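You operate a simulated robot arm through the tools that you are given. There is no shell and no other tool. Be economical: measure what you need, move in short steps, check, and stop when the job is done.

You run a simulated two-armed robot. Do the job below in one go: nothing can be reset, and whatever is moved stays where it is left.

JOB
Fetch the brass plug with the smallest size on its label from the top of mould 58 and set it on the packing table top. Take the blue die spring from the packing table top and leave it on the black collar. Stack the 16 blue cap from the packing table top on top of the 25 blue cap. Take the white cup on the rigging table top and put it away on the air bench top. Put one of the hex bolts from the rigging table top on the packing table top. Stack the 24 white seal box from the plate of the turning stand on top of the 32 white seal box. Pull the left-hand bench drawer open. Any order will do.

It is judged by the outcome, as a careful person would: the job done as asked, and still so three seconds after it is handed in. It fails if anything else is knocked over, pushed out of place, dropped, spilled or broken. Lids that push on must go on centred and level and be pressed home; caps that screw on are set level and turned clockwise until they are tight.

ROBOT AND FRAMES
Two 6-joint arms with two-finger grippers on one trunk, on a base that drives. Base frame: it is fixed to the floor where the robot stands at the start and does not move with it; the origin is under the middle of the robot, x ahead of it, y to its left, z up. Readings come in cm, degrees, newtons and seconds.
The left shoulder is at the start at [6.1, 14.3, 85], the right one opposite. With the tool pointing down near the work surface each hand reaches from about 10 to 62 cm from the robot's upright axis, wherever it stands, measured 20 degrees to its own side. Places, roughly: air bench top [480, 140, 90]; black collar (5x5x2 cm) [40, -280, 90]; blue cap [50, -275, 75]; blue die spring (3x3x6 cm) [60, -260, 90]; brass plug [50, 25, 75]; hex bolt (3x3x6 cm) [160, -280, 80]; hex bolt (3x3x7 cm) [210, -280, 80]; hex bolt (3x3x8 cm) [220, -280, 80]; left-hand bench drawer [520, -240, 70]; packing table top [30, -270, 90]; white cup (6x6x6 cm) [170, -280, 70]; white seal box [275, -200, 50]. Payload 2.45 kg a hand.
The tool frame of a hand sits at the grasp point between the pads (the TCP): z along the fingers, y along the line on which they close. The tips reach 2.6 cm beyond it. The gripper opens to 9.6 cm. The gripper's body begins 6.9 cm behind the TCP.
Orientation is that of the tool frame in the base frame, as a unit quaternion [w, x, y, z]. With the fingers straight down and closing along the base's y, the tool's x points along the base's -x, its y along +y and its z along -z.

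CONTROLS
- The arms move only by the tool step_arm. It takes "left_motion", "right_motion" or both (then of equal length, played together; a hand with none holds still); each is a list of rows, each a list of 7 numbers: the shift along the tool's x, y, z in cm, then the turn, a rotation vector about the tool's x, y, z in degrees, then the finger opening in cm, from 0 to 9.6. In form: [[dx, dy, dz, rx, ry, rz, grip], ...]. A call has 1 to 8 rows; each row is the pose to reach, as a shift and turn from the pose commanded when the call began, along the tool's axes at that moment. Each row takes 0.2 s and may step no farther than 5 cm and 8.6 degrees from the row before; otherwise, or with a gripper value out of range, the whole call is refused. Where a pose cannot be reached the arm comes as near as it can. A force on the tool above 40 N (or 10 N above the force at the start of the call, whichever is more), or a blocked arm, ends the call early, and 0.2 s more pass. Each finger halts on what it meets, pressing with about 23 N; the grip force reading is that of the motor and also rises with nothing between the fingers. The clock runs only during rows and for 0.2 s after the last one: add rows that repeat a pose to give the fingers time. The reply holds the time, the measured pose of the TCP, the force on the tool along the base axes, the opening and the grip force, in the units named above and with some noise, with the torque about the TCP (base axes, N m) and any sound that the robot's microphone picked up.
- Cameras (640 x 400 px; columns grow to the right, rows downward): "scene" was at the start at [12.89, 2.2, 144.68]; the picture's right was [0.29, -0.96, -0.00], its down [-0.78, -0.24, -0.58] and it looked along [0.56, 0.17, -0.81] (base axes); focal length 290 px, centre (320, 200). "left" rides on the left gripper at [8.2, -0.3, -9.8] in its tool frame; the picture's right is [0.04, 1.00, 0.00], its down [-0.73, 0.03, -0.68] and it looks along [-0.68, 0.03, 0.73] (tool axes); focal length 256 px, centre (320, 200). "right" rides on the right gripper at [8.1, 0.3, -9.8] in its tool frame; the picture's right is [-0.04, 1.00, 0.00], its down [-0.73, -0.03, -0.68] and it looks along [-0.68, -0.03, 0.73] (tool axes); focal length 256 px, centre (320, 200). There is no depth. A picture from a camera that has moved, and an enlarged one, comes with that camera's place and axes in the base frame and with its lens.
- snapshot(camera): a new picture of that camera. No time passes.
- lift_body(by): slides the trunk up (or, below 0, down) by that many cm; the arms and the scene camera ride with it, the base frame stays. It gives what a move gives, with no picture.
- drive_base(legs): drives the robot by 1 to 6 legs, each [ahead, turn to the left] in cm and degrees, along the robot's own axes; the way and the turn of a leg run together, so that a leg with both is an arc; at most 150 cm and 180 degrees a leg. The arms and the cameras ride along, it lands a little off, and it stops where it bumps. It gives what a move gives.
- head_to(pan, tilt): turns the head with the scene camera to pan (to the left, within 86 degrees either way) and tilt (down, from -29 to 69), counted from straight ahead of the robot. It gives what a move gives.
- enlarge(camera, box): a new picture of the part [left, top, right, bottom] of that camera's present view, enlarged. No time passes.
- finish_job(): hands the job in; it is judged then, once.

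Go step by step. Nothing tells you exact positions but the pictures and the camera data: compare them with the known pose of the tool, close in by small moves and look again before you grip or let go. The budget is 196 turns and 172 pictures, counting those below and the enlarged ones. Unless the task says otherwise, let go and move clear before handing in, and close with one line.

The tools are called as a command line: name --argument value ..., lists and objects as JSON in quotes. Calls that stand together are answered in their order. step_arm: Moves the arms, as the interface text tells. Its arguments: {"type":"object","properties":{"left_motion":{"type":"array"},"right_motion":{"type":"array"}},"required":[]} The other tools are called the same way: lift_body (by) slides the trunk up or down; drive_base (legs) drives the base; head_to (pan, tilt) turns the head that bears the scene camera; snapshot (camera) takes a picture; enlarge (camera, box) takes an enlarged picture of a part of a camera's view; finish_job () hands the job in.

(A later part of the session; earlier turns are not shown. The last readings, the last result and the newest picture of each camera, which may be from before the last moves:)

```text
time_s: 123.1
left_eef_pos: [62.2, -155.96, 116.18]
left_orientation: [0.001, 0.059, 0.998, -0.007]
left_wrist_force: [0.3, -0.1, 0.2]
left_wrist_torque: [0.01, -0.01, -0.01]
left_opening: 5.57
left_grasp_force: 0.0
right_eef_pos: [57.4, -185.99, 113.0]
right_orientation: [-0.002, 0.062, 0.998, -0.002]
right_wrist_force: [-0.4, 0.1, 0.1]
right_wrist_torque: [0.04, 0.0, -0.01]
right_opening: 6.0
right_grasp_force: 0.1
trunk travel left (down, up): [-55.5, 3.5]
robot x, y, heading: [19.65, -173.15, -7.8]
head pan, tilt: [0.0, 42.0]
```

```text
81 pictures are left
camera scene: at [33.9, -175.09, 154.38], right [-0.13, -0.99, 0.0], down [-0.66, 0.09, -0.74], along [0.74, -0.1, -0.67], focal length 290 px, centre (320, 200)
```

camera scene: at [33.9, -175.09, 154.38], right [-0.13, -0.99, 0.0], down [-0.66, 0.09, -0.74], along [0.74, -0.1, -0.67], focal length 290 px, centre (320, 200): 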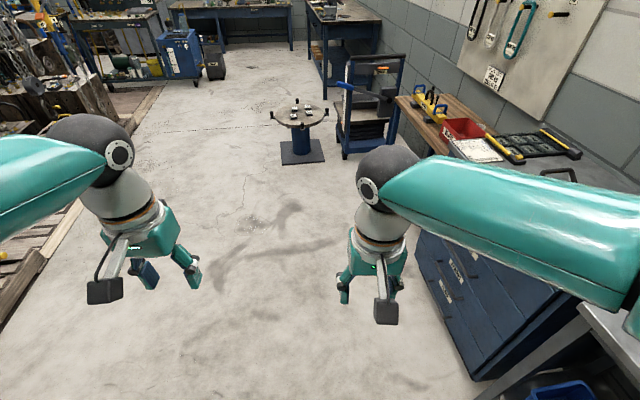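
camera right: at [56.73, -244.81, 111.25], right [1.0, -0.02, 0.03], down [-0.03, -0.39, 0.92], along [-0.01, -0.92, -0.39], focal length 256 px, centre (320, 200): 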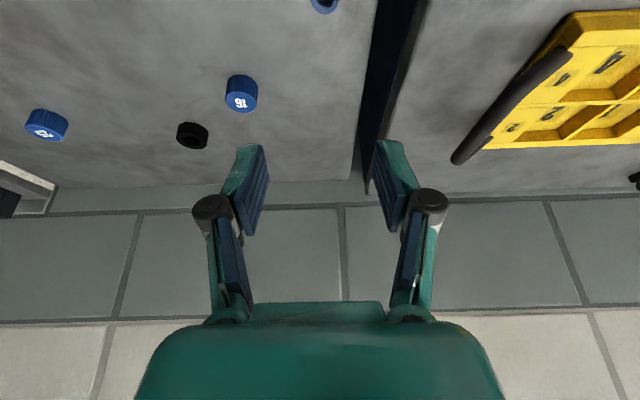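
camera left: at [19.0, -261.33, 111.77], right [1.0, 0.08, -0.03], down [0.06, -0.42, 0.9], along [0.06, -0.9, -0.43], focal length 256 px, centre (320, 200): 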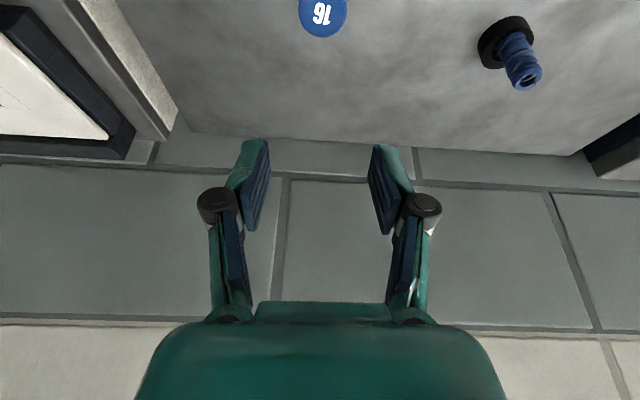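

Blocked just short of the full turn. I'll check what my right rear touched before moving on.

head_to --pan -86 --tilt 45

snapshot --camera "scene"

```text
time_s: 124.7
left_eef_pos: [62.29, -155.92, 116.11]
left_orientation: [0.0, 0.059, 0.998, -0.006]
left_wrist_force: [-0.6, -0.2, 0.1]
left_wrist_torque: [0.01, 0.01, 0.01]
left_opening: 5.57
left_grasp_force: 0.2
right_eef_pos: [57.42, -185.8, 113.07]
right_orientation: [-0.002, 0.063, 0.998, -0.002]
right_wrist_force: [0.8, 0.0, -0.6]
right_wrist_torque: [-0.04, -0.02, 0.0]
right_opening: 5.99
right_grasp_force: 0.1
trunk travel left (down, up): [-55.5, 3.5]
robot x, y, heading: [19.77, -173.32, -7.8]
head pan, tilt: [-85.9, 45.0]
```

```text
80 pictures are left
camera scene: at [25.1, -182.07, 153.95], right [-1.0, 0.06, 0.0], down [0.05, 0.71, -0.71], along [-0.05, -0.71, -0.71], focal length 290 px, centre (320, 200)
```

scene: 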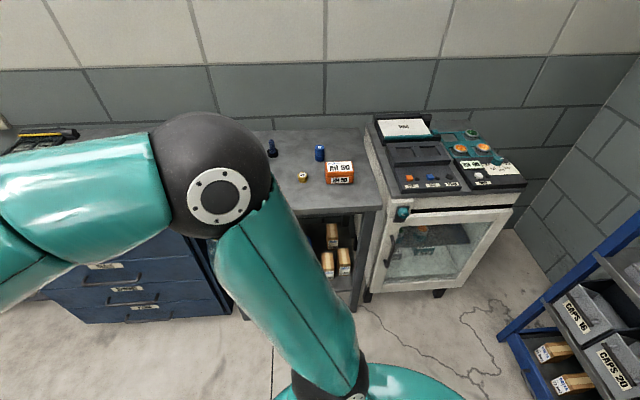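

Nothing seems displaced there. I'll simply drive ahead in a gentle arc.

drive_base --legs '[[60, 7.8], [100, 0], [0, -90]]'

head_to --pan 0 --tilt 42

snapshot --camera "scene"

```text
time_s: 136.8
left_eef_pos: [205.44, -215.39, 116.26]
left_orientation: [-0.002, 0.669, 0.743, -0.003]
left_wrist_force: [-0.1, 0.1, -0.4]
left_wrist_torque: [0.02, -0.03, 0.0]
left_opening: 5.6
left_grasp_force: 0.1
right_eef_pos: [175.11, -217.44, 113.09]
right_orientation: [-0.003, 0.67, 0.742, 0.002]
right_wrist_force: [-0.7, 0.8, 0.5]
right_wrist_torque: [-0.02, -0.07, 0.01]
right_opening: 5.98
right_grasp_force: 0.0
trunk travel left (down, up): [-55.5, 3.5]
robot x, y, heading: [184.26, -177.26, -86.3]
head pan, tilt: [-85.9, 45.0]
stopped in leg 3: the robot was blocked; the commanded pose is now the measured one
```

```text
time_s: 138.4
left_eef_pos: [205.68, -215.44, 116.21]
left_orientation: [-0.003, 0.669, 0.743, -0.005]
left_wrist_force: [0.5, 0.5, 0.1]
left_wrist_torque: [-0.02, 0.0, 0.01]
left_opening: 5.62
left_grasp_force: 0.0
right_eef_pos: [175.43, -217.24, 113.12]
right_orientation: [-0.004, 0.67, 0.742, 0.001]
right_wrist_force: [0.2, -0.3, 0.1]
right_wrist_torque: [-0.01, 0.03, -0.01]
right_opening: 6.0
right_grasp_force: 0.1
trunk travel left (down, up): [-55.5, 3.5]
robot x, y, heading: [184.39, -177.41, -86.4]
head pan, tilt: [0.0, 42.0]
```

```text
79 pictures are left
camera scene: at [185.09, -191.54, 154.38], right [-1.0, -0.06, 0.0], down [-0.04, 0.67, -0.74], along [0.05, -0.74, -0.67], focal length 290 px, centre (320, 200)
```

scene: 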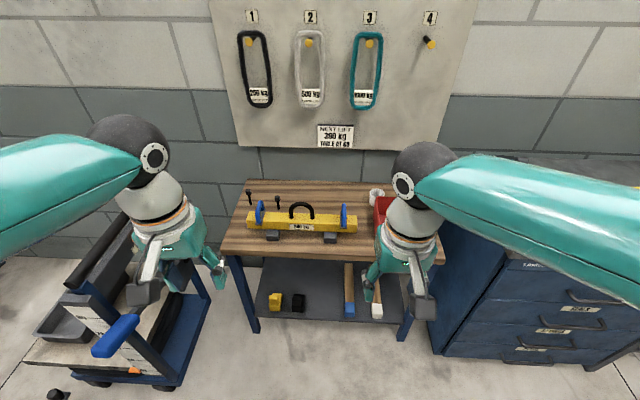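

I see the bolts standing behind the yellow lifting beam on the left, the white cup at centre-right and the red bin. I'll lower the trunk, advance and look closely.

lift_body --by -8

drive_base --legs '[[34, -3.6]]'

snapshot --camera "scene"

snapshot --camera "left"

snapshot --camera "right"

```text
time_s: 139.6
left_eef_pos: [205.69, -215.32, 108.25]
left_orientation: [-0.004, 0.668, 0.744, -0.005]
left_wrist_force: [0.3, 0.0, 0.7]
left_wrist_torque: [0.03, -0.01, -0.03]
left_opening: 5.58
left_grasp_force: 0.1
right_eef_pos: [175.4, -217.4, 105.13]
right_orientation: [-0.004, 0.671, 0.742, 0.001]
right_wrist_force: [-0.3, 0.0, -0.3]
right_wrist_torque: [0.03, -0.01, 0.01]
right_opening: 6.02
right_grasp_force: 0.1
trunk travel left (down, up): [-47.5, 11.5]
robot x, y, heading: [184.35, -176.97, -86.3]
head pan, tilt: [0.0, 42.0]
```

```text
time_s: 141.8
left_eef_pos: [204.34, -249.9, 108.19]
left_orientation: [-0.003, 0.692, 0.722, -0.004]
left_wrist_force: [-0.4, -0.8, -0.1]
left_wrist_torque: [0.05, -0.03, -0.02]
left_opening: 5.56
left_grasp_force: 0.1
right_eef_pos: [174.01, -250.0, 105.12]
right_orientation: [-0.003, 0.693, 0.721, 0.001]
right_wrist_force: [-0.7, 0.0, 0.4]
right_wrist_torque: [0.06, 0.02, -0.02]
right_opening: 6.0
right_grasp_force: 0.0
trunk travel left (down, up): [-47.5, 11.5]
robot x, y, heading: [185.66, -210.41, -90.0]
head pan, tilt: [0.0, 42.0]
```

```text
78 pictures are left
camera scene: at [185.44, -224.92, 146.37], right [-1.0, 0.0, 0.0], down [0.0, 0.67, -0.74], along [0.0, -0.74, -0.67], focal length 290 px, centre (320, 200)
```

scene: 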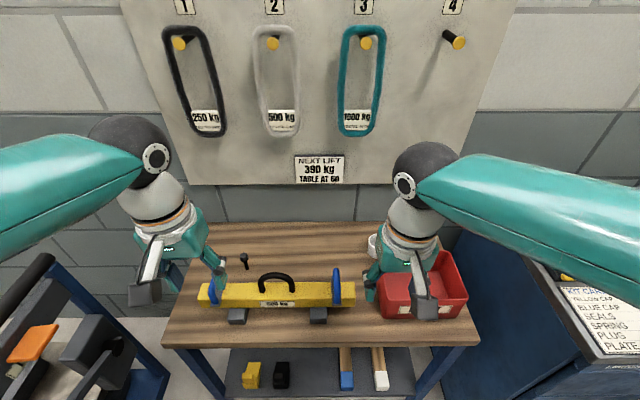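

```text
77 pictures are left
camera left: at [203.75, -241.82, 117.98], right [1.0, 0.08, -0.01], down [0.07, -0.73, 0.68], along [0.05, -0.68, -0.73], focal length 256 px, centre (320, 200)
```

left: 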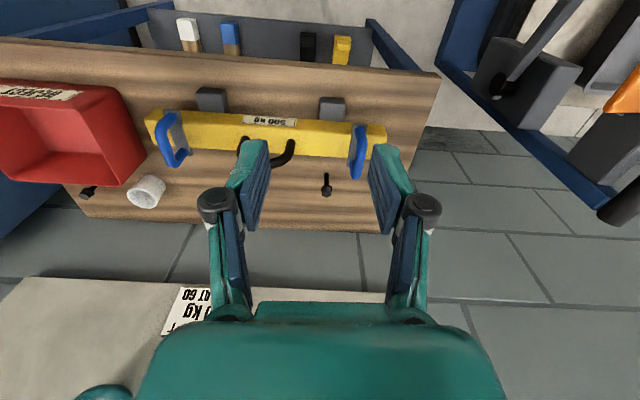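

```text
76 pictures are left
camera right: at [173.99, -241.97, 114.95], right [1.0, 0.0, 0.0], down [0.0, -0.74, 0.67], along [0.0, -0.67, -0.74], focal length 256 px, centre (320, 200)
```

right: 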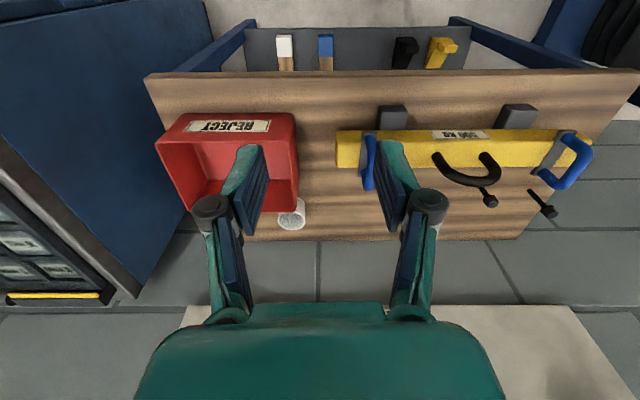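

The bolts stand head-up: one at about [207.8, -276.6, top 77.4]; the cup is at about [167.6, -282.3]. I'll move 12 cm closer, then take the bolt with the left hand and the cup with the right.

drive_base --legs '[[12.3, 0]]'

snapshot --camera "left"

snapshot --camera "right"

snapshot --camera "scene"

```text
time_s: 143.1
left_eef_pos: [204.45, -262.52, 108.18]
left_orientation: [-0.004, 0.692, 0.722, -0.003]
left_wrist_force: [0.4, -1.5, -0.2]
left_wrist_torque: [0.07, 0.03, -0.03]
left_opening: 5.59
left_grasp_force: 0.0
right_eef_pos: [173.92, -262.57, 105.09]
right_orientation: [-0.003, 0.693, 0.721, 0.001]
right_wrist_force: [-0.2, -0.9, 0.6]
right_wrist_torque: [0.06, -0.02, 0.0]
right_opening: 6.0
right_grasp_force: 0.1
trunk travel left (down, up): [-47.5, 11.5]
robot x, y, heading: [185.81, -222.28, -90.0]
head pan, tilt: [0.0, 42.0]
```

```text
75 pictures are left
camera left: at [203.77, -254.3, 117.98], right [1.0, 0.08, -0.01], down [0.07, -0.73, 0.68], along [0.05, -0.68, -0.74], focal length 256 px, centre (320, 200)
```

left: 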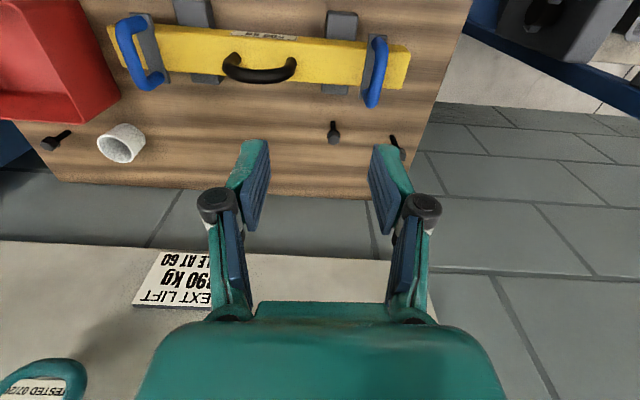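

```text
74 pictures are left
camera right: at [174.03, -254.46, 114.95], right [1.0, 0.0, 0.0], down [0.0, -0.74, 0.67], along [0.0, -0.67, -0.74], focal length 256 px, centre (320, 200)
```

right: 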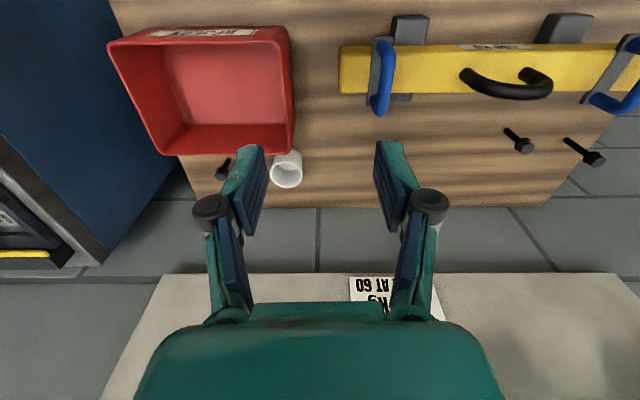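

```text
73 pictures are left
camera scene: at [185.47, -237.43, 146.35], right [-1.0, 0.0, 0.0], down [0.0, 0.67, -0.74], along [0.0, -0.74, -0.67], focal length 290 px, centre (320, 200)
```

scene: 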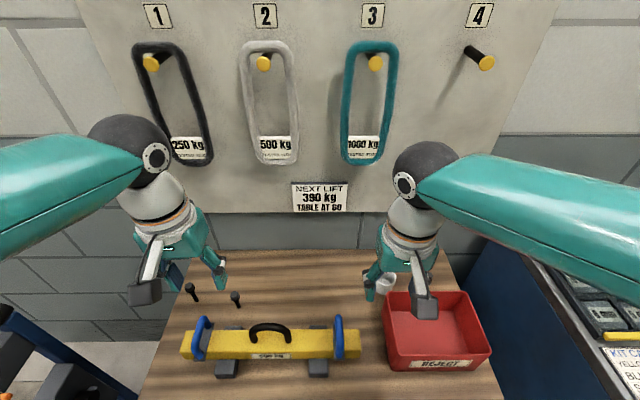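

Bolt A head is at [207.7, -276.4, 77.5]; the cup is near [167.8, -283] close behind the red bin. I'll bring the left hand over the bolt and take a closer look at cup and bin meanwhile.

step_arm --left_motion '[[-4, 0.8, 2, 0, 0, 0, 5.6], [-8, 1.6, 4, 0, 0, 0, 5.6], [-12, 2.4, 5, 0, 0, 0, 5.6], [-13.95, 2.7, 9, 0, 0, 0, 5.6], [-13.95, 2.7, 13.5, 0, 0, 0, 5.6], [-13.95, 2.7, 18, 0, 0, 0, 5.6]]'

snapshot --camera "left"

enlarge --camera "right" --box '[160, 100, 320, 200]'

```text
time_s: 144.5
left_eef_pos: [207.34, -276.09, 90.32]
left_orientation: [-0.004, 0.692, 0.722, -0.004]
left_wrist_force: [-0.1, -0.4, 1.1]
left_wrist_torque: [0.03, 0.0, 0.0]
left_opening: 5.58
left_grasp_force: 0.1
right_eef_pos: [173.97, -262.38, 105.3]
right_orientation: [-0.003, 0.694, 0.72, 0.001]
right_wrist_force: [0.4, 0.2, 0.6]
right_wrist_torque: [0.0, 0.01, 0.0]
right_opening: 5.99
right_grasp_force: 0.0
trunk travel left (down, up): [-47.5, 11.5]
robot x, y, heading: [185.77, -222.85, -89.6]
head pan, tilt: [0.0, 42.0]
```

```text
72 pictures are left
camera left: at [206.81, -267.98, 100.08], right [1.0, 0.08, -0.01], down [0.07, -0.73, 0.68], along [0.05, -0.68, -0.73], focal length 256 px, centre (320, 200)
```

left: 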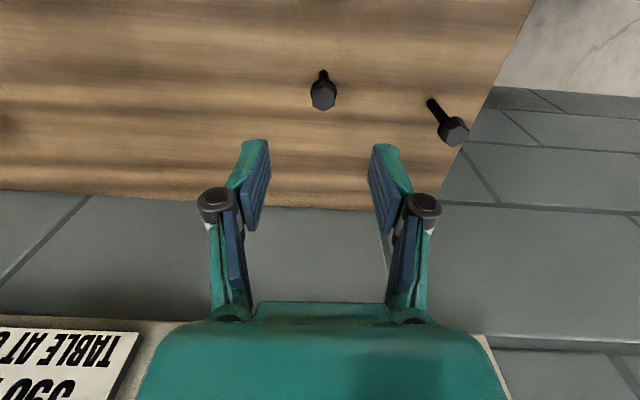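

```text
4.00 times, centred on (240, 150) of right
camera zoom: at [174.04, -254.33, 115.04], right [1.0, 0.0, 0.0], down [0.0, -0.74, 0.67], along [0.0, -0.67, -0.74], focal length 1024 px, centre (640, 400)
```

zoom: 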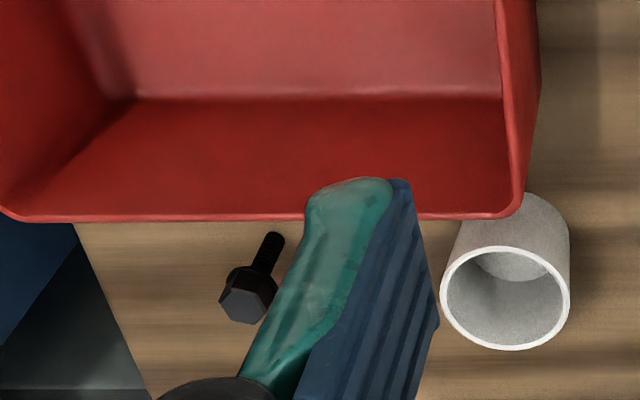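

Everything is consistent. Descending the left hand onto bolt A's head.

step_arm --left_motion '[[-0.3, 0.2, 4.5, 0, 0, 0, 5.6], [-0.3, 0.2, 8.5, 0, 0, 0, 5.6], [-0.3, 0.2, 11.5, 0, 0, 0, 5.6], [-0.3, 0.2, 13.3, 0, 0, 0, 5.6], [-0.3, 0.2, 13.3, 0, 0, 0, 5.6]]'

snapshot --camera "left"

```text
time_s: 145.7
left_eef_pos: [207.44, -276.38, 76.96]
left_orientation: [-0.003, 0.691, 0.722, -0.004]
left_wrist_force: [-0.1, 0.4, -0.4]
left_wrist_torque: [-0.01, -0.02, 0.0]
left_opening: 5.58
left_grasp_force: 0.0
right_eef_pos: [173.92, -262.31, 105.26]
right_orientation: [-0.003, 0.694, 0.72, 0.0]
right_wrist_force: [-0.5, 0.5, 0.5]
right_wrist_torque: [0.0, -0.01, 0.0]
right_opening: 6.02
right_grasp_force: 0.0
trunk travel left (down, up): [-47.5, 11.5]
robot x, y, heading: [185.52, -222.82, -89.8]
head pan, tilt: [0.0, 42.0]
```

```text
70 pictures are left
camera left: at [206.84, -268.22, 86.77], right [1.0, 0.08, -0.01], down [0.07, -0.73, 0.68], along [0.05, -0.68, -0.73], focal length 256 px, centre (320, 200)
```

left: 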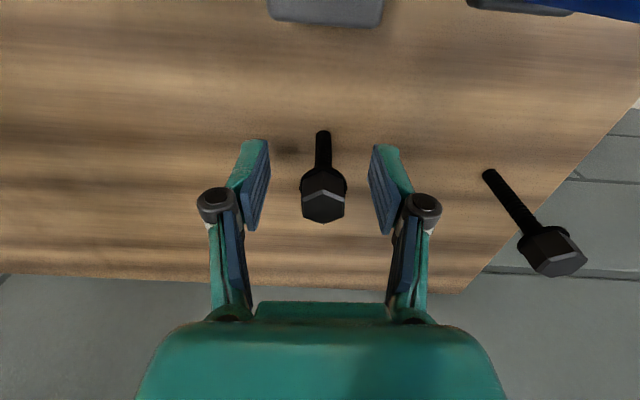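

Head is between the pads. Closing, then a slow lift.

step_arm --left_motion '[[0, 0.1, 0, 0, 0, 0, 4.6], [0, 0.1, 0, 0, 0, 0, 3.8], [0, 0.1, 0, 0, 0, 0, 3], [0, 0.1, 0, 0, 0, 0, 2.2], [0, 0.1, 0, 0, 0, 0, 1.5], [0, 0.1, 0, 0, 0, 0, 1.2]]'

step_arm --left_motion '[[0, 0, -0.4, 0, 0, 0, 1.2], [0, 0, -1.1, 0, 0, 0, 1.2], [0, 0, -2.2, 0, 0, 0, 1.2], [0, 0, -4, 0, 0, 0, 1.2], [0, 0, -6.5, 0, 0, 0, 1.2], [0, 0, -10, 0, 0, 0, 1.2]]'

snapshot --camera "left"

```text
time_s: 147.1
left_eef_pos: [207.57, -276.4, 76.98]
left_orientation: [-0.004, 0.692, 0.722, -0.004]
left_wrist_force: [-0.2, 1.1, -0.7]
left_wrist_torque: [0.01, -0.03, 0.01]
left_opening: 1.84
left_grasp_force: 22.9
right_eef_pos: [173.97, -262.44, 105.2]
right_orientation: [-0.003, 0.694, 0.72, 0.001]
right_wrist_force: [0.0, 0.4, 0.6]
right_wrist_torque: [-0.02, -0.01, 0.02]
right_opening: 6.02
right_grasp_force: 0.0
trunk travel left (down, up): [-47.5, 11.5]
robot x, y, heading: [185.75, -222.91, -89.9]
head pan, tilt: [0.0, 42.0]
```

```text
time_s: 148.5
left_eef_pos: [207.81, -276.38, 87.11]
left_orientation: [-0.005, 0.692, 0.722, -0.005]
left_wrist_force: [-0.2, 0.7, -0.5]
left_wrist_torque: [-0.01, 0.02, 0.03]
left_opening: 1.83
left_grasp_force: 23.3
right_eef_pos: [173.99, -262.27, 105.15]
right_orientation: [-0.003, 0.694, 0.72, 0.0]
right_wrist_force: [-0.3, 0.4, -0.2]
right_wrist_torque: [-0.02, -0.03, 0.02]
right_opening: 5.99
right_grasp_force: 0.0
trunk travel left (down, up): [-47.5, 11.5]
robot x, y, heading: [185.99, -222.93, -90.1]
head pan, tilt: [0.0, 42.0]
```

```text
69 pictures are left
camera left: at [207.17, -268.18, 96.95], right [1.0, 0.08, -0.01], down [0.07, -0.73, 0.68], along [0.05, -0.68, -0.73], focal length 256 px, centre (320, 200)
```

left: 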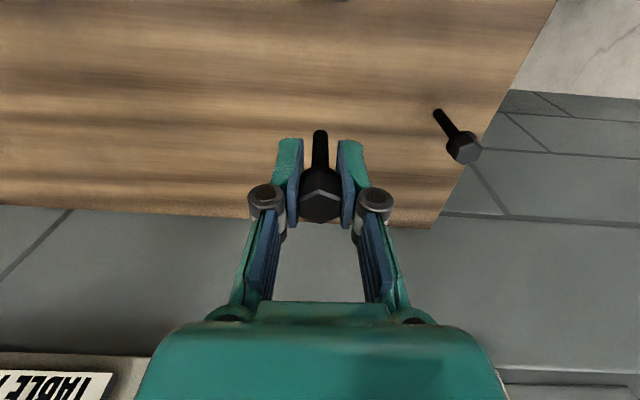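

Bolt held upright. Left hand retreats to a travel pose while the right hand moves over the cup.

step_arm --left_motion '[[0, 0, -4.5, 0, 0, 0, 1.2], [0, 0, -9, 0, 0, 0, 1.2], [2, 0, -13, 0, 0, 0, 1.2], [5, 0, -16, 0, 0, 0, 1.2], [9, 0, -18, 0, 0, 0, 1.2], [13, 0, -18, 0, 0, 0, 1.2], [13, 0, -18, 0, 0, 0, 1.2]]' --right_motion '[[-4, -1.4, 1, 0, 0, 0, 7], [-8, -2.8, 2, 0, 0, 0, 8], [-12, -4.2, 3, 0, 0, 0, 8.5], [-16, -5.6, 4, 0, 0, 0, 8.5], [-20.2, -7, 5.5, 0, 0, 0, 8.5], [-20.2, -7, 10, 0, 0, 0, 8.5], [-20.2, -7, 14.5, 0, 0, 0, 8.5]]'

snapshot --camera "right"

snapshot --camera "scene"

```text
time_s: 150.1
left_eef_pos: [207.34, -263.34, 104.99]
left_orientation: [-0.003, 0.692, 0.722, -0.004]
left_wrist_force: [0.6, -1.3, -0.6]
left_wrist_torque: [0.01, -0.02, 0.01]
left_opening: 1.83
left_grasp_force: 23.3
right_eef_pos: [167.73, -282.79, 90.52]
right_orientation: [-0.004, 0.694, 0.72, 0.001]
right_wrist_force: [-0.7, -0.8, 0.1]
right_wrist_torque: [0.02, -0.01, 0.0]
right_opening: 8.5
right_grasp_force: 0.1
trunk travel left (down, up): [-47.5, 11.5]
robot x, y, heading: [185.73, -222.91, -90.1]
head pan, tilt: [0.0, 42.0]
```

```text
68 pictures are left
camera right: at [167.77, -274.87, 100.31], right [1.0, 0.0, 0.0], down [0.0, -0.74, 0.67], along [0.0, -0.67, -0.74], focal length 256 px, centre (320, 200)
```

right: 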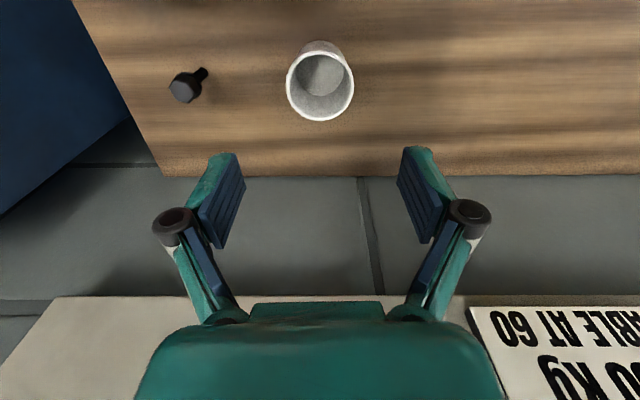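

```text
67 pictures are left
camera scene: at [185.44, -237.43, 146.35], right [-1.0, 0.0, 0.0], down [0.0, 0.67, -0.74], along [0.0, -0.74, -0.67], focal length 290 px, centre (320, 200)
```

scene: 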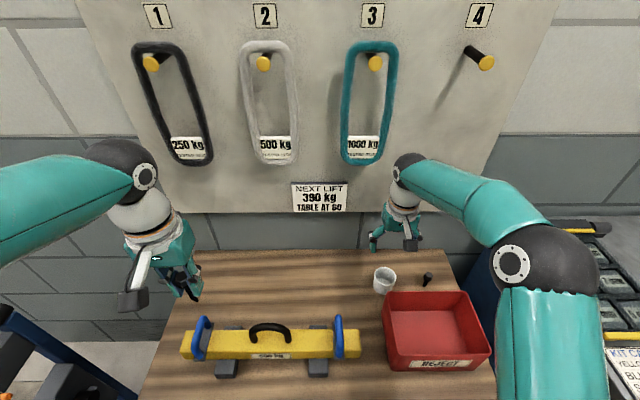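

Cup centred under the right hand. Descending.

step_arm --right_motion '[[0, 0, 4.5, 0, 0, 0, 8.5], [0, 0, 9, 0, 0, 0, 8.5], [0, 0, 12.5, 0, 0, 0, 8.5], [0, 0, 15, 0, 0, 0, 8.5], [0, 0, 16, 0, 0, 0, 8.5], [0, 0, 16, 0, 0, 0, 8.5]]'

snapshot --camera "right"

```text
time_s: 151.5
left_eef_pos: [207.56, -263.34, 105.05]
left_orientation: [-0.004, 0.692, 0.721, -0.004]
left_wrist_force: [-0.4, -0.1, -0.4]
left_wrist_torque: [0.02, -0.01, 0.0]
left_opening: 1.82
left_grasp_force: 22.9
right_eef_pos: [167.69, -282.59, 74.56]
right_orientation: [-0.003, 0.693, 0.72, -0.001]
right_wrist_force: [0.0, 0.4, 0.0]
right_wrist_torque: [0.01, -0.05, 0.0]
right_opening: 8.5
right_grasp_force: 0.0
trunk travel left (down, up): [-47.5, 11.5]
robot x, y, heading: [185.82, -222.43, -90.0]
head pan, tilt: [0.0, 42.0]
```

```text
66 pictures are left
camera right: at [167.7, -274.56, 84.36], right [1.0, 0.0, 0.0], down [0.0, -0.74, 0.68], along [0.0, -0.68, -0.74], focal length 256 px, centre (320, 200)
```

right: 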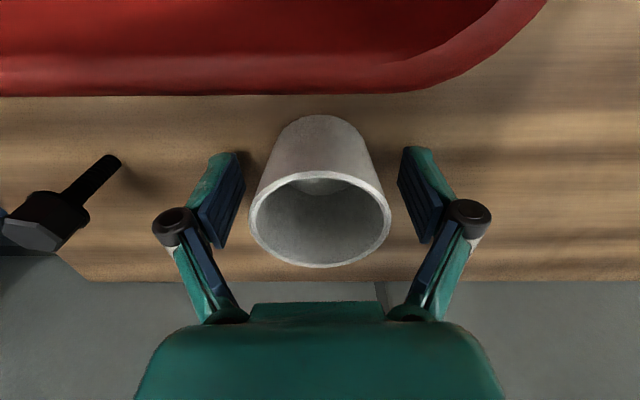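

Good. Closing on the cup and lifting slowly.

step_arm --right_motion '[[0, 0, 0, 0, 0, 0, 7.4], [0, 0, 0, 0, 0, 0, 6.5], [0, 0, 0, 0, 0, 0, 5.7], [0, 0, 0, 0, 0, 0, 5], [0, 0, 0, 0, 0, 0, 4.5], [0, 0, 0, 0, 0, 0, 4.5]]'

step_arm --right_motion '[[0, 0, -0.4, 0, 0, 0, 4.5], [0, 0, -1.1, 0, 0, 0, 4.5], [0, 0, -2.2, 0, 0, 0, 4.5], [0, 0, -4.2, 0, 0, 0, 4.5], [0, 0, -7.5, 0, 0, 0, 4.5], [0, 0, -11.5, 0, 0, 0, 4.5]]'

snapshot --camera "right"

```text
time_s: 152.9
left_eef_pos: [207.56, -263.25, 105.05]
left_orientation: [-0.003, 0.692, 0.722, -0.005]
left_wrist_force: [-0.2, 0.0, -1.3]
left_wrist_torque: [0.0, -0.03, -0.04]
left_opening: 1.84
left_grasp_force: 22.9
right_eef_pos: [167.61, -282.63, 74.42]
right_orientation: [-0.004, 0.694, 0.72, 0.001]
right_wrist_force: [1.0, 0.1, -0.5]
right_wrist_torque: [-0.04, -0.05, 0.0]
right_opening: 5.62
right_grasp_force: 23.0
trunk travel left (down, up): [-47.5, 11.5]
robot x, y, heading: [185.91, -222.59, -90.0]
head pan, tilt: [0.0, 42.0]
```

```text
time_s: 154.3
left_eef_pos: [207.6, -263.17, 105.04]
left_orientation: [-0.003, 0.692, 0.721, -0.004]
left_wrist_force: [0.1, 0.1, -1.2]
left_wrist_torque: [-0.01, -0.02, 0.01]
left_opening: 1.84
left_grasp_force: 22.5
right_eef_pos: [167.6, -282.6, 86.08]
right_orientation: [-0.003, 0.693, 0.721, 0.0]
right_wrist_force: [-0.3, -0.1, -0.1]
right_wrist_torque: [0.0, -0.03, 0.0]
right_opening: 5.62
right_grasp_force: 23.0
trunk travel left (down, up): [-47.5, 11.5]
robot x, y, heading: [185.89, -223.03, -89.9]
head pan, tilt: [0.0, 42.0]
```

```text
65 pictures are left
camera right: at [167.57, -274.71, 95.91], right [1.0, 0.0, 0.0], down [0.0, -0.74, 0.68], along [0.0, -0.68, -0.74], focal length 256 px, centre (320, 200)
```

right: 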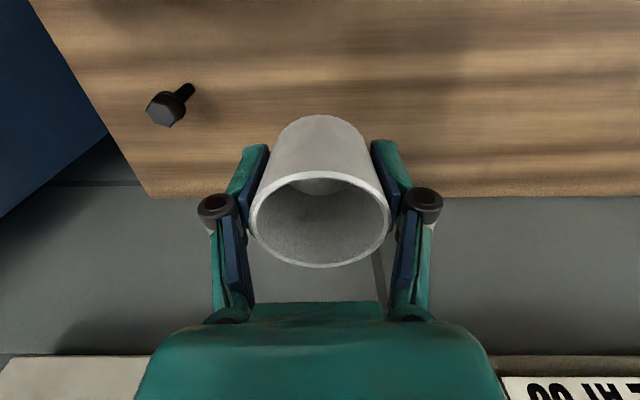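

Cup held. Retracting the right hand to a travel pose, raising the trunk and driving back to the packing table.

step_arm --right_motion '[[0, 0, -4.5, 0, 0, 0, 4.5], [0, 0, -9, 0, 0, 0, 4.5], [1, 0, -13, 0, 0, 0, 4.5], [4, 0, -16, 0, 0, 0, 4.5], [8, 0, -18, 0, 0, 0, 4.5], [12.5, 0, -18, 0, 0, 0, 4.5], [17, 0, -18, 0, 0, 0, 4.5], [20, 0, -18, 0, 0, 0, 4.5]]'

lift_body --by 8

drive_base --legs '[[-42, 0], [0, -45], [0, -40]]'

```text
time_s: 156.1
left_eef_pos: [207.51, -263.24, 105.04]
left_orientation: [-0.002, 0.692, 0.722, -0.004]
left_wrist_force: [0.3, 0.8, -0.8]
left_wrist_torque: [-0.01, 0.0, -0.01]
left_opening: 1.83
left_grasp_force: 23.0
right_eef_pos: [166.96, -262.63, 104.25]
right_orientation: [-0.002, 0.693, 0.721, 0.0]
right_wrist_force: [0.0, 0.4, -1.2]
right_wrist_torque: [-0.01, -0.02, -0.02]
right_opening: 5.61
right_grasp_force: 22.8
trunk travel left (down, up): [-47.5, 11.5]
robot x, y, heading: [185.61, -223.21, -90.0]
head pan, tilt: [0.0, 42.0]
```

```text
time_s: 157.2
left_eef_pos: [207.44, -263.23, 113.06]
left_orientation: [-0.003, 0.692, 0.722, -0.004]
left_wrist_force: [-0.4, -0.5, -1.3]
left_wrist_torque: [-0.02, -0.03, -0.01]
left_opening: 1.82
left_grasp_force: 23.0
right_eef_pos: [166.92, -262.89, 112.11]
right_orientation: [-0.003, 0.693, 0.721, 0.0]
right_wrist_force: [-0.1, 0.1, -0.8]
right_wrist_torque: [0.05, -0.01, -0.02]
right_opening: 5.61
right_grasp_force: 22.7
trunk travel left (down, up): [-55.5, 3.5]
robot x, y, heading: [185.74, -222.68, -90.2]
head pan, tilt: [0.0, 42.0]
```

```text
time_s: 164.0
left_eef_pos: [149.25, -209.07, 113.11]
left_orientation: [-0.005, 0.993, 0.115, 0.0]
left_wrist_force: [-1.1, 0.7, -0.1]
left_wrist_torque: [-0.05, -0.05, 0.01]
left_opening: 1.81
left_grasp_force: 23.4
right_eef_pos: [142.24, -169.08, 112.13]
right_orientation: [-0.001, 0.994, 0.112, 0.004]
right_wrist_force: [0.1, 0.9, -0.1]
right_wrist_torque: [-0.08, 0.0, -0.01]
right_opening: 5.57
right_grasp_force: 22.5
trunk travel left (down, up): [-55.5, 3.5]
robot x, y, heading: [185.82, -185.19, -171.2]
head pan, tilt: [0.0, 42.0]
stopped in leg 3: the robot was blocked; the commanded pose is now the measured one
```

The turn stopped a bit short again; I'll correct it within an arc while driving along.

drive_base --legs '[[60, -8], [82, 0]]'

```text
time_s: 171.5
left_eef_pos: [4.76, -211.51, 113.17]
left_orientation: [-0.005, 0.999, 0.05, 0.0]
left_wrist_force: [0.7, 0.1, -1.7]
left_wrist_torque: [0.01, -0.03, -0.03]
left_opening: 1.79
left_grasp_force: 23.4
right_eef_pos: [3.0, -171.12, 112.16]
right_orientation: [-0.002, 0.999, 0.049, 0.003]
right_wrist_force: [-0.8, -0.3, -1.7]
right_wrist_torque: [0.0, -0.03, 0.01]
right_opening: 5.6
right_grasp_force: 22.4
trunk travel left (down, up): [-55.5, 3.5]
robot x, y, heading: [44.56, -192.98, -178.5]
head pan, tilt: [0.0, 42.0]
```

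Now turning left to face the table.

drive_base --legs '[[0, 44], [0, 44]]'

head_to --pan 0 --tilt 48

snapshot --camera "scene"

```text
time_s: 176.1
left_eef_pos: [58.32, -235.16, 113.11]
left_orientation: [-0.005, 0.718, 0.696, -0.004]
left_wrist_force: [0.5, -1.0, -0.2]
left_wrist_torque: [-0.01, 0.07, -0.01]
left_opening: 1.82
left_grasp_force: 23.8
right_eef_pos: [17.74, -231.62, 112.31]
right_orientation: [-0.005, 0.719, 0.695, 0.001]
right_wrist_force: [-0.2, -1.4, -0.5]
right_wrist_torque: [0.03, 0.09, 0.02]
right_opening: 5.61
right_grasp_force: 22.8
trunk travel left (down, up): [-55.5, 3.5]
robot x, y, heading: [39.48, -191.99, -94.3]
head pan, tilt: [0.0, 42.0]
stopped in leg 2: the robot was blocked; the commanded pose is now the measured one
```

```text
time_s: 176.8
left_eef_pos: [57.84, -235.07, 113.25]
left_orientation: [-0.004, 0.718, 0.696, -0.004]
left_wrist_force: [0.3, 0.4, -1.2]
left_wrist_torque: [-0.02, -0.01, 0.02]
left_opening: 1.81
left_grasp_force: 22.7
right_eef_pos: [17.35, -231.48, 112.47]
right_orientation: [-0.003, 0.72, 0.694, 0.0]
right_wrist_force: [-0.5, 0.4, -1.3]
right_wrist_torque: [0.02, 0.01, -0.02]
right_opening: 5.61
right_grasp_force: 23.0
trunk travel left (down, up): [-55.5, 3.5]
robot x, y, heading: [39.55, -192.43, -94.4]
head pan, tilt: [0.0, 48.0]
```

```text
64 pictures are left
camera scene: at [38.19, -206.26, 153.53], right [-1.0, 0.08, 0.0], down [0.06, 0.74, -0.67], along [-0.05, -0.67, -0.74], focal length 290 px, centre (320, 200)
```

scene: 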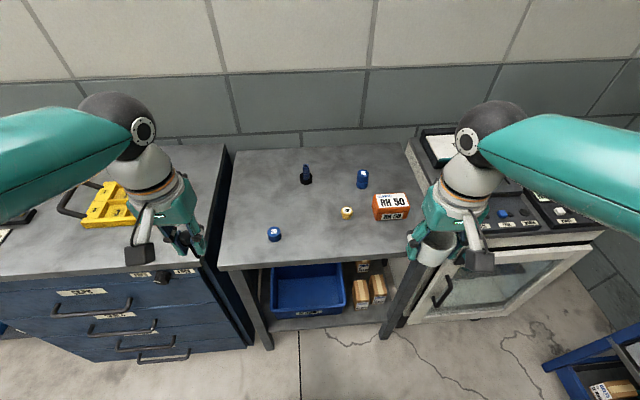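

Advancing to the table with a slight heading correction.

drive_base --legs '[[17, 4]]'

snapshot --camera "left"

```text
time_s: 178.2
left_eef_pos: [60.11, -251.23, 113.21]
left_orientation: [-0.004, 0.694, 0.72, -0.003]
left_wrist_force: [-0.1, 0.0, -1.2]
left_wrist_torque: [0.01, -0.01, 0.02]
left_opening: 1.8
left_grasp_force: 22.7
right_eef_pos: [19.59, -250.35, 112.26]
right_orientation: [-0.004, 0.697, 0.717, 0.002]
right_wrist_force: [0.2, -0.8, -1.3]
right_wrist_torque: [0.02, -0.01, -0.02]
right_opening: 5.62
right_grasp_force: 22.8
trunk travel left (down, up): [-55.5, 3.5]
robot x, y, heading: [38.75, -209.89, -90.4]
head pan, tilt: [0.0, 48.0]
```

```text
63 pictures are left
camera left: at [59.55, -243.1, 122.96], right [1.0, 0.08, -0.01], down [0.06, -0.73, 0.68], along [0.04, -0.68, -0.74], focal length 256 px, centre (320, 200)
```

left: 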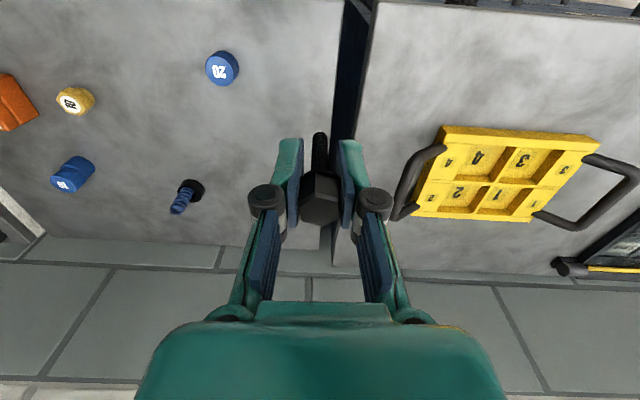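

Moving the bolt over a free spot at about [51, -263.5].

step_arm --left_motion '[[-2.4, -1.9, 2, 0, 0, 0, 1.2], [-4.8, -3.8, 4, 0, 0, 0, 1.2], [-7.2, -5.7, 7, 0, 0, 0, 1.2], [-9.6, -7.6, 10.5, 0, 0, 0, 1.2], [-12, -9.5, 14, 0, 0, 0, 1.2], [-12, -9.5, 17, 0, 0, 0, 1.2], [-12, -9.5, 18.5, 0, 0, 0, 1.2]]'

snapshot --camera "left"

snapshot --camera "scene"

```text
time_s: 179.8
left_eef_pos: [51.05, -263.49, 94.62]
left_orientation: [-0.004, 0.694, 0.72, -0.004]
left_wrist_force: [0.2, -0.3, -0.9]
left_wrist_torque: [0.01, -0.01, -0.02]
left_opening: 1.79
left_grasp_force: 22.8
right_eef_pos: [19.38, -250.23, 112.22]
right_orientation: [-0.004, 0.695, 0.719, 0.002]
right_wrist_force: [-0.5, -0.5, -0.5]
right_wrist_torque: [0.06, 0.03, 0.01]
right_opening: 5.6
right_grasp_force: 23.0
trunk travel left (down, up): [-55.5, 3.5]
robot x, y, heading: [38.37, -209.59, -90.3]
head pan, tilt: [0.0, 48.0]
```

```text
62 pictures are left
camera left: at [50.36, -255.39, 104.46], right [1.0, 0.08, -0.01], down [0.06, -0.73, 0.68], along [0.04, -0.68, -0.73], focal length 256 px, centre (320, 200)
```

left: 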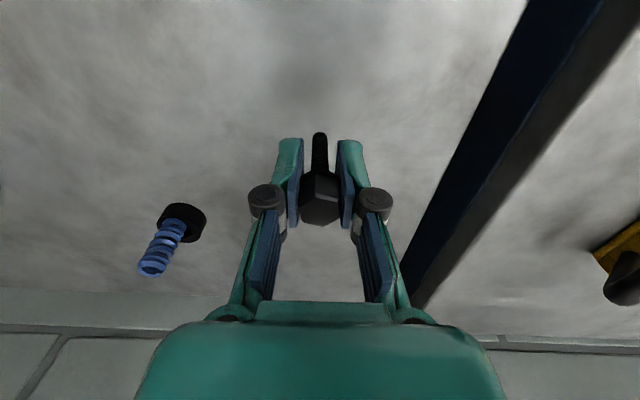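

```text
61 pictures are left
camera scene: at [38.17, -223.83, 153.52], right [-1.0, 0.01, 0.0], down [0.01, 0.74, -0.67], along [0.0, -0.67, -0.74], focal length 290 px, centre (320, 200)
```

scene: 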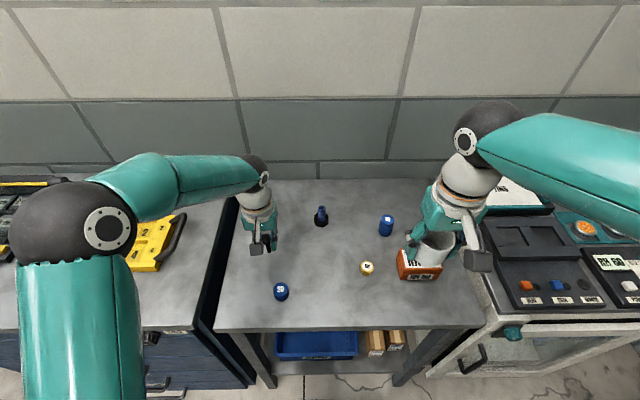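

Clear. Creeping down to contact.

step_arm --left_motion '[[0, 0, 0.6, 0, 0, 0, 1.2], [0, 0, 1.1, 0, 0, 0, 1.2], [0, 0, 1.5, 0, 0, 0, 1.2], [0, 0, 1.8, 0, 0, 0, 1.2], [0, 0, 2.1, 0, 0, 0, 1.2]]'

```text
time_s: 181.0
left_eef_pos: [50.78, -263.44, 92.69]
left_orientation: [-0.004, 0.694, 0.72, -0.004]
left_wrist_force: [0.2, 0.0, -0.1]
left_wrist_torque: [0.0, -0.02, -0.05]
left_opening: 1.8
left_grasp_force: 22.6
right_eef_pos: [19.46, -250.24, 112.43]
right_orientation: [-0.004, 0.696, 0.718, 0.001]
right_wrist_force: [-0.2, -0.5, -0.8]
right_wrist_torque: [0.02, 0.01, -0.04]
right_opening: 5.59
right_grasp_force: 23.2
trunk travel left (down, up): [-55.5, 3.5]
robot x, y, heading: [38.35, -210.03, -90.4]
head pan, tilt: [0.0, 48.0]
```

step_arm --left_motion '[[0, 0, 0.2, 0, 0, 0, 1.2], [0, 0, 0.4, 0, 0, 0, 1.2], [0, 0, 0.55, 0, 0, 0, 1.2], [0, 0, 0.7, 0, 0, 0, 1.2]]'

snapshot --camera "left"

```text
time_s: 182.0
left_eef_pos: [50.83, -263.46, 92.06]
left_orientation: [-0.004, 0.694, 0.72, -0.003]
left_wrist_force: [1.7, -0.4, -1.6]
left_wrist_torque: [-0.01, -0.01, 0.02]
left_opening: 1.78
left_grasp_force: 22.4
right_eef_pos: [19.54, -250.2, 112.3]
right_orientation: [-0.004, 0.696, 0.718, 0.001]
right_wrist_force: [-0.3, 0.5, -0.6]
right_wrist_torque: [-0.01, -0.02, 0.0]
right_opening: 5.57
right_grasp_force: 23.0
trunk travel left (down, up): [-55.5, 3.5]
robot x, y, heading: [38.59, -209.95, -90.3]
head pan, tilt: [0.0, 48.0]
```

```text
60 pictures are left
camera left: at [50.27, -255.3, 101.84], right [1.0, 0.08, -0.01], down [0.06, -0.73, 0.68], along [0.04, -0.68, -0.73], focal length 256 px, centre (320, 200)
```

left: 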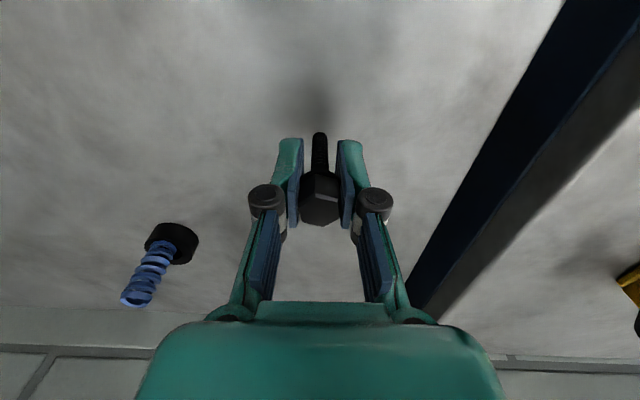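

Still above the surface (the shadow is close). Continuing in small steps.

step_arm --left_motion '[[0, 0, 0.2, 0, 0, 0, 1.2], [0, 0, 0.35, 0, 0, 0, 1.2], [0, 0, 0.5, 0, 0, 0, 1.2], [0, 0, 0.65, 0, 0, 0, 1.2]]'

```text
time_s: 183.0
left_eef_pos: [50.7, -263.36, 91.52]
left_orientation: [-0.004, 0.694, 0.72, -0.004]
left_wrist_force: [-0.9, 1.0, -0.3]
left_wrist_torque: [0.02, -0.03, -0.01]
left_opening: 1.81
left_grasp_force: 22.9
right_eef_pos: [19.37, -250.32, 112.22]
right_orientation: [-0.004, 0.697, 0.717, 0.002]
right_wrist_force: [-0.2, 0.4, -0.1]
right_wrist_torque: [-0.04, 0.02, 0.0]
right_opening: 5.61
right_grasp_force: 23.2
trunk travel left (down, up): [-55.5, 3.5]
robot x, y, heading: [38.12, -209.82, -90.3]
head pan, tilt: [0.0, 48.0]
```

step_arm --left_motion '[[0, 0, 0.2, 0, 0, 0, 1.2], [0, 0, 0.35, 0, 0, 0, 1.2], [0, 0, 0.5, 0, 0, 0, 1.2], [0, 0, 0.65, 0, 0, 0, 1.2], [0, 0, 0.8, 0, 0, 0, 1.2]]'

snapshot --camera "left"

```text
time_s: 184.2
left_eef_pos: [50.76, -263.41, 90.86]
left_orientation: [-0.001, 0.694, 0.72, -0.006]
left_wrist_force: [0.4, 3.2, 19.6]
left_wrist_torque: [0.15, -0.1, -0.02]
left_opening: 1.82
left_grasp_force: 23.2
right_eef_pos: [19.39, -250.12, 112.51]
right_orientation: [-0.004, 0.696, 0.718, 0.001]
right_wrist_force: [0.2, 0.1, -0.3]
right_wrist_torque: [-0.03, 0.01, -0.03]
right_opening: 5.6
right_grasp_force: 22.9
trunk travel left (down, up): [-55.5, 3.5]
robot x, y, heading: [38.6, -209.52, -90.5]
head pan, tilt: [0.0, 48.0]
```

```text
59 pictures are left
camera left: at [50.22, -255.21, 100.66], right [1.0, 0.08, -0.01], down [0.06, -0.73, 0.68], along [0.04, -0.68, -0.73], focal length 256 px, centre (320, 200)
```

left: 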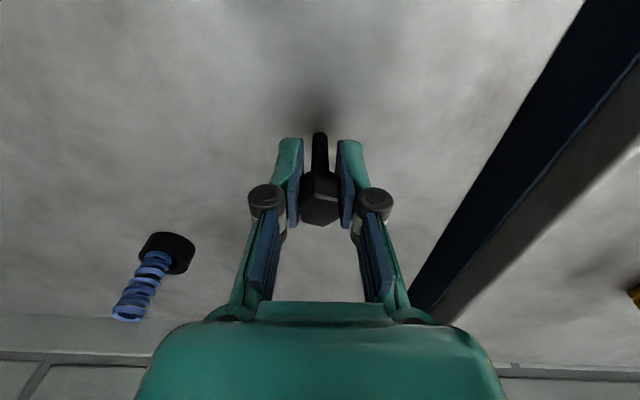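

Contact (20 N). Easing off the pressure and opening very slowly.

step_arm --left_motion '[[0, 0, -0.22, 0, 0, 0, 1.4], [0, 0, -0.22, 0, 0, 0, 1.8], [0, 0, -0.22, 0, 0, 0, 2.1], [0, 0, -0.22, 0, 0, 0, 2.5], [0, 0, -0.22, 0, 0, 0, 3.2], [0, 0, -0.22, 0, 0, 0, 4.2], [0, 0, -0.22, 0, 0, 0, 5]]'

snapshot --camera "left"

```text
time_s: 185.8
left_eef_pos: [50.88, -263.31, 90.82]
left_orientation: [-0.002, 0.694, 0.72, -0.004]
left_wrist_force: [0.1, 0.6, 0.5]
left_wrist_torque: [-0.03, 0.01, 0.03]
left_opening: 5.0
left_grasp_force: 0.0
right_eef_pos: [19.53, -250.24, 112.45]
right_orientation: [-0.004, 0.697, 0.717, 0.001]
right_wrist_force: [0.1, -0.3, -0.1]
right_wrist_torque: [-0.03, -0.02, 0.03]
right_opening: 5.61
right_grasp_force: 22.9
trunk travel left (down, up): [-55.5, 3.5]
robot x, y, heading: [38.27, -209.73, -90.4]
head pan, tilt: [0.0, 48.0]
```

```text
58 pictures are left
camera left: at [50.23, -255.29, 100.62], right [1.0, 0.08, -0.01], down [0.06, -0.73, 0.68], along [0.04, -0.68, -0.73], focal length 256 px, centre (320, 200)
```

left: 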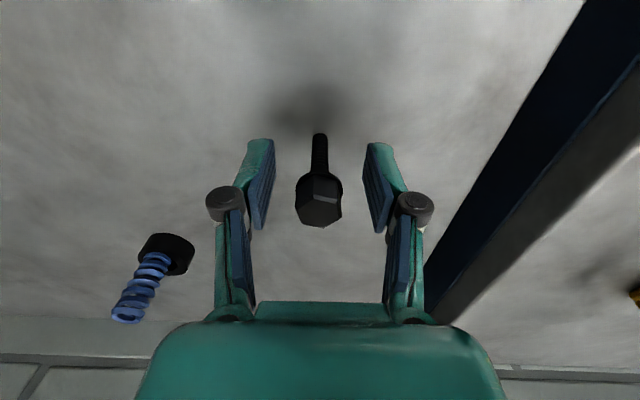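

Bolt stands. Lifting the left hand straight up and clear.

step_arm --left_motion '[[0, 0, -1.5, 0, 0, 0, 5], [0, 0, -4, 0, 0, 0, 5], [0, 0, -8, 0, 0, 0, 5], [0, 0, -12.5, 0, 0, 0, 5], [0, 0, -17, 0, 0, 0, 5], [4, 4, -20, 0, 0, 0, 5], [8, 8, -21, 0, 0, 0, 5], [12, 9, -22, 0, 0, 0, 5]]'

snapshot --camera "scene"

```text
refused: row 6 steps farther than a row can; nothing moved
```

```text
57 pictures are left
camera scene: at [38.19, -223.76, 153.53], right [-1.0, 0.01, 0.0], down [0.01, 0.74, -0.67], along [-0.01, -0.67, -0.74], focal length 290 px, centre (320, 200)
```

scene: 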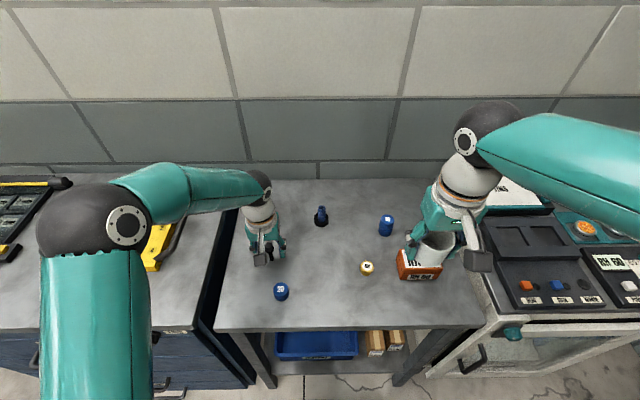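

One row was too long; repeating with shorter steps.

step_arm --left_motion '[[0, 0, -1.5, 0, 0, 0, 5], [0, 0, -4, 0, 0, 0, 5], [0, 0, -8, 0, 0, 0, 5], [0, 0, -12.5, 0, 0, 0, 5], [0, 0, -17, 0, 0, 0, 5], [3, 2.5, -19, 0, 0, 0, 5], [6, 5, -21, 0, 0, 0, 5], [9.5, 7.5, -22, 0, 0, 0, 5]]'

enlarge --camera "scene" --box '[210, 170, 450, 320]'

```text
time_s: 187.6
left_eef_pos: [58.23, -253.57, 112.73]
left_orientation: [-0.004, 0.695, 0.719, -0.004]
left_wrist_force: [-0.4, 0.2, -0.2]
left_wrist_torque: [0.01, 0.0, 0.0]
left_opening: 4.99
left_grasp_force: 0.1
right_eef_pos: [19.58, -250.15, 112.45]
right_orientation: [-0.003, 0.696, 0.718, 0.0]
right_wrist_force: [-0.5, 0.1, -0.8]
right_wrist_torque: [-0.01, 0.01, 0.02]
right_opening: 5.56
right_grasp_force: 23.5
trunk travel left (down, up): [-55.5, 3.5]
robot x, y, heading: [38.61, -209.93, -90.4]
head pan, tilt: [0.0, 48.0]
```

```text
2.67 times, centred on (330, 245) of scene
camera zoom: at [38.28, -223.56, 153.55], right [-1.0, 0.01, 0.0], down [0.01, 0.74, -0.67], along [-0.01, -0.67, -0.74], focal length 774 px, centre (293, 80)
```

zoom: 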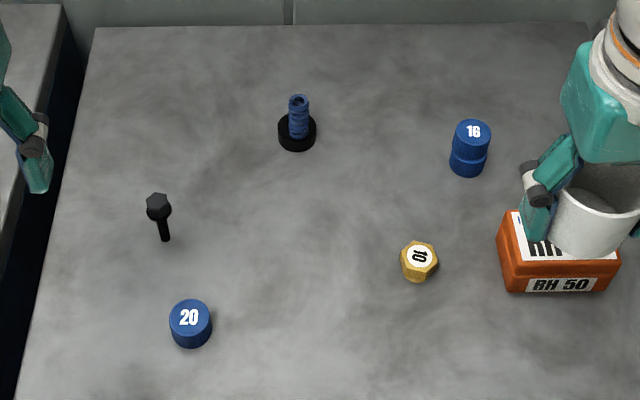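

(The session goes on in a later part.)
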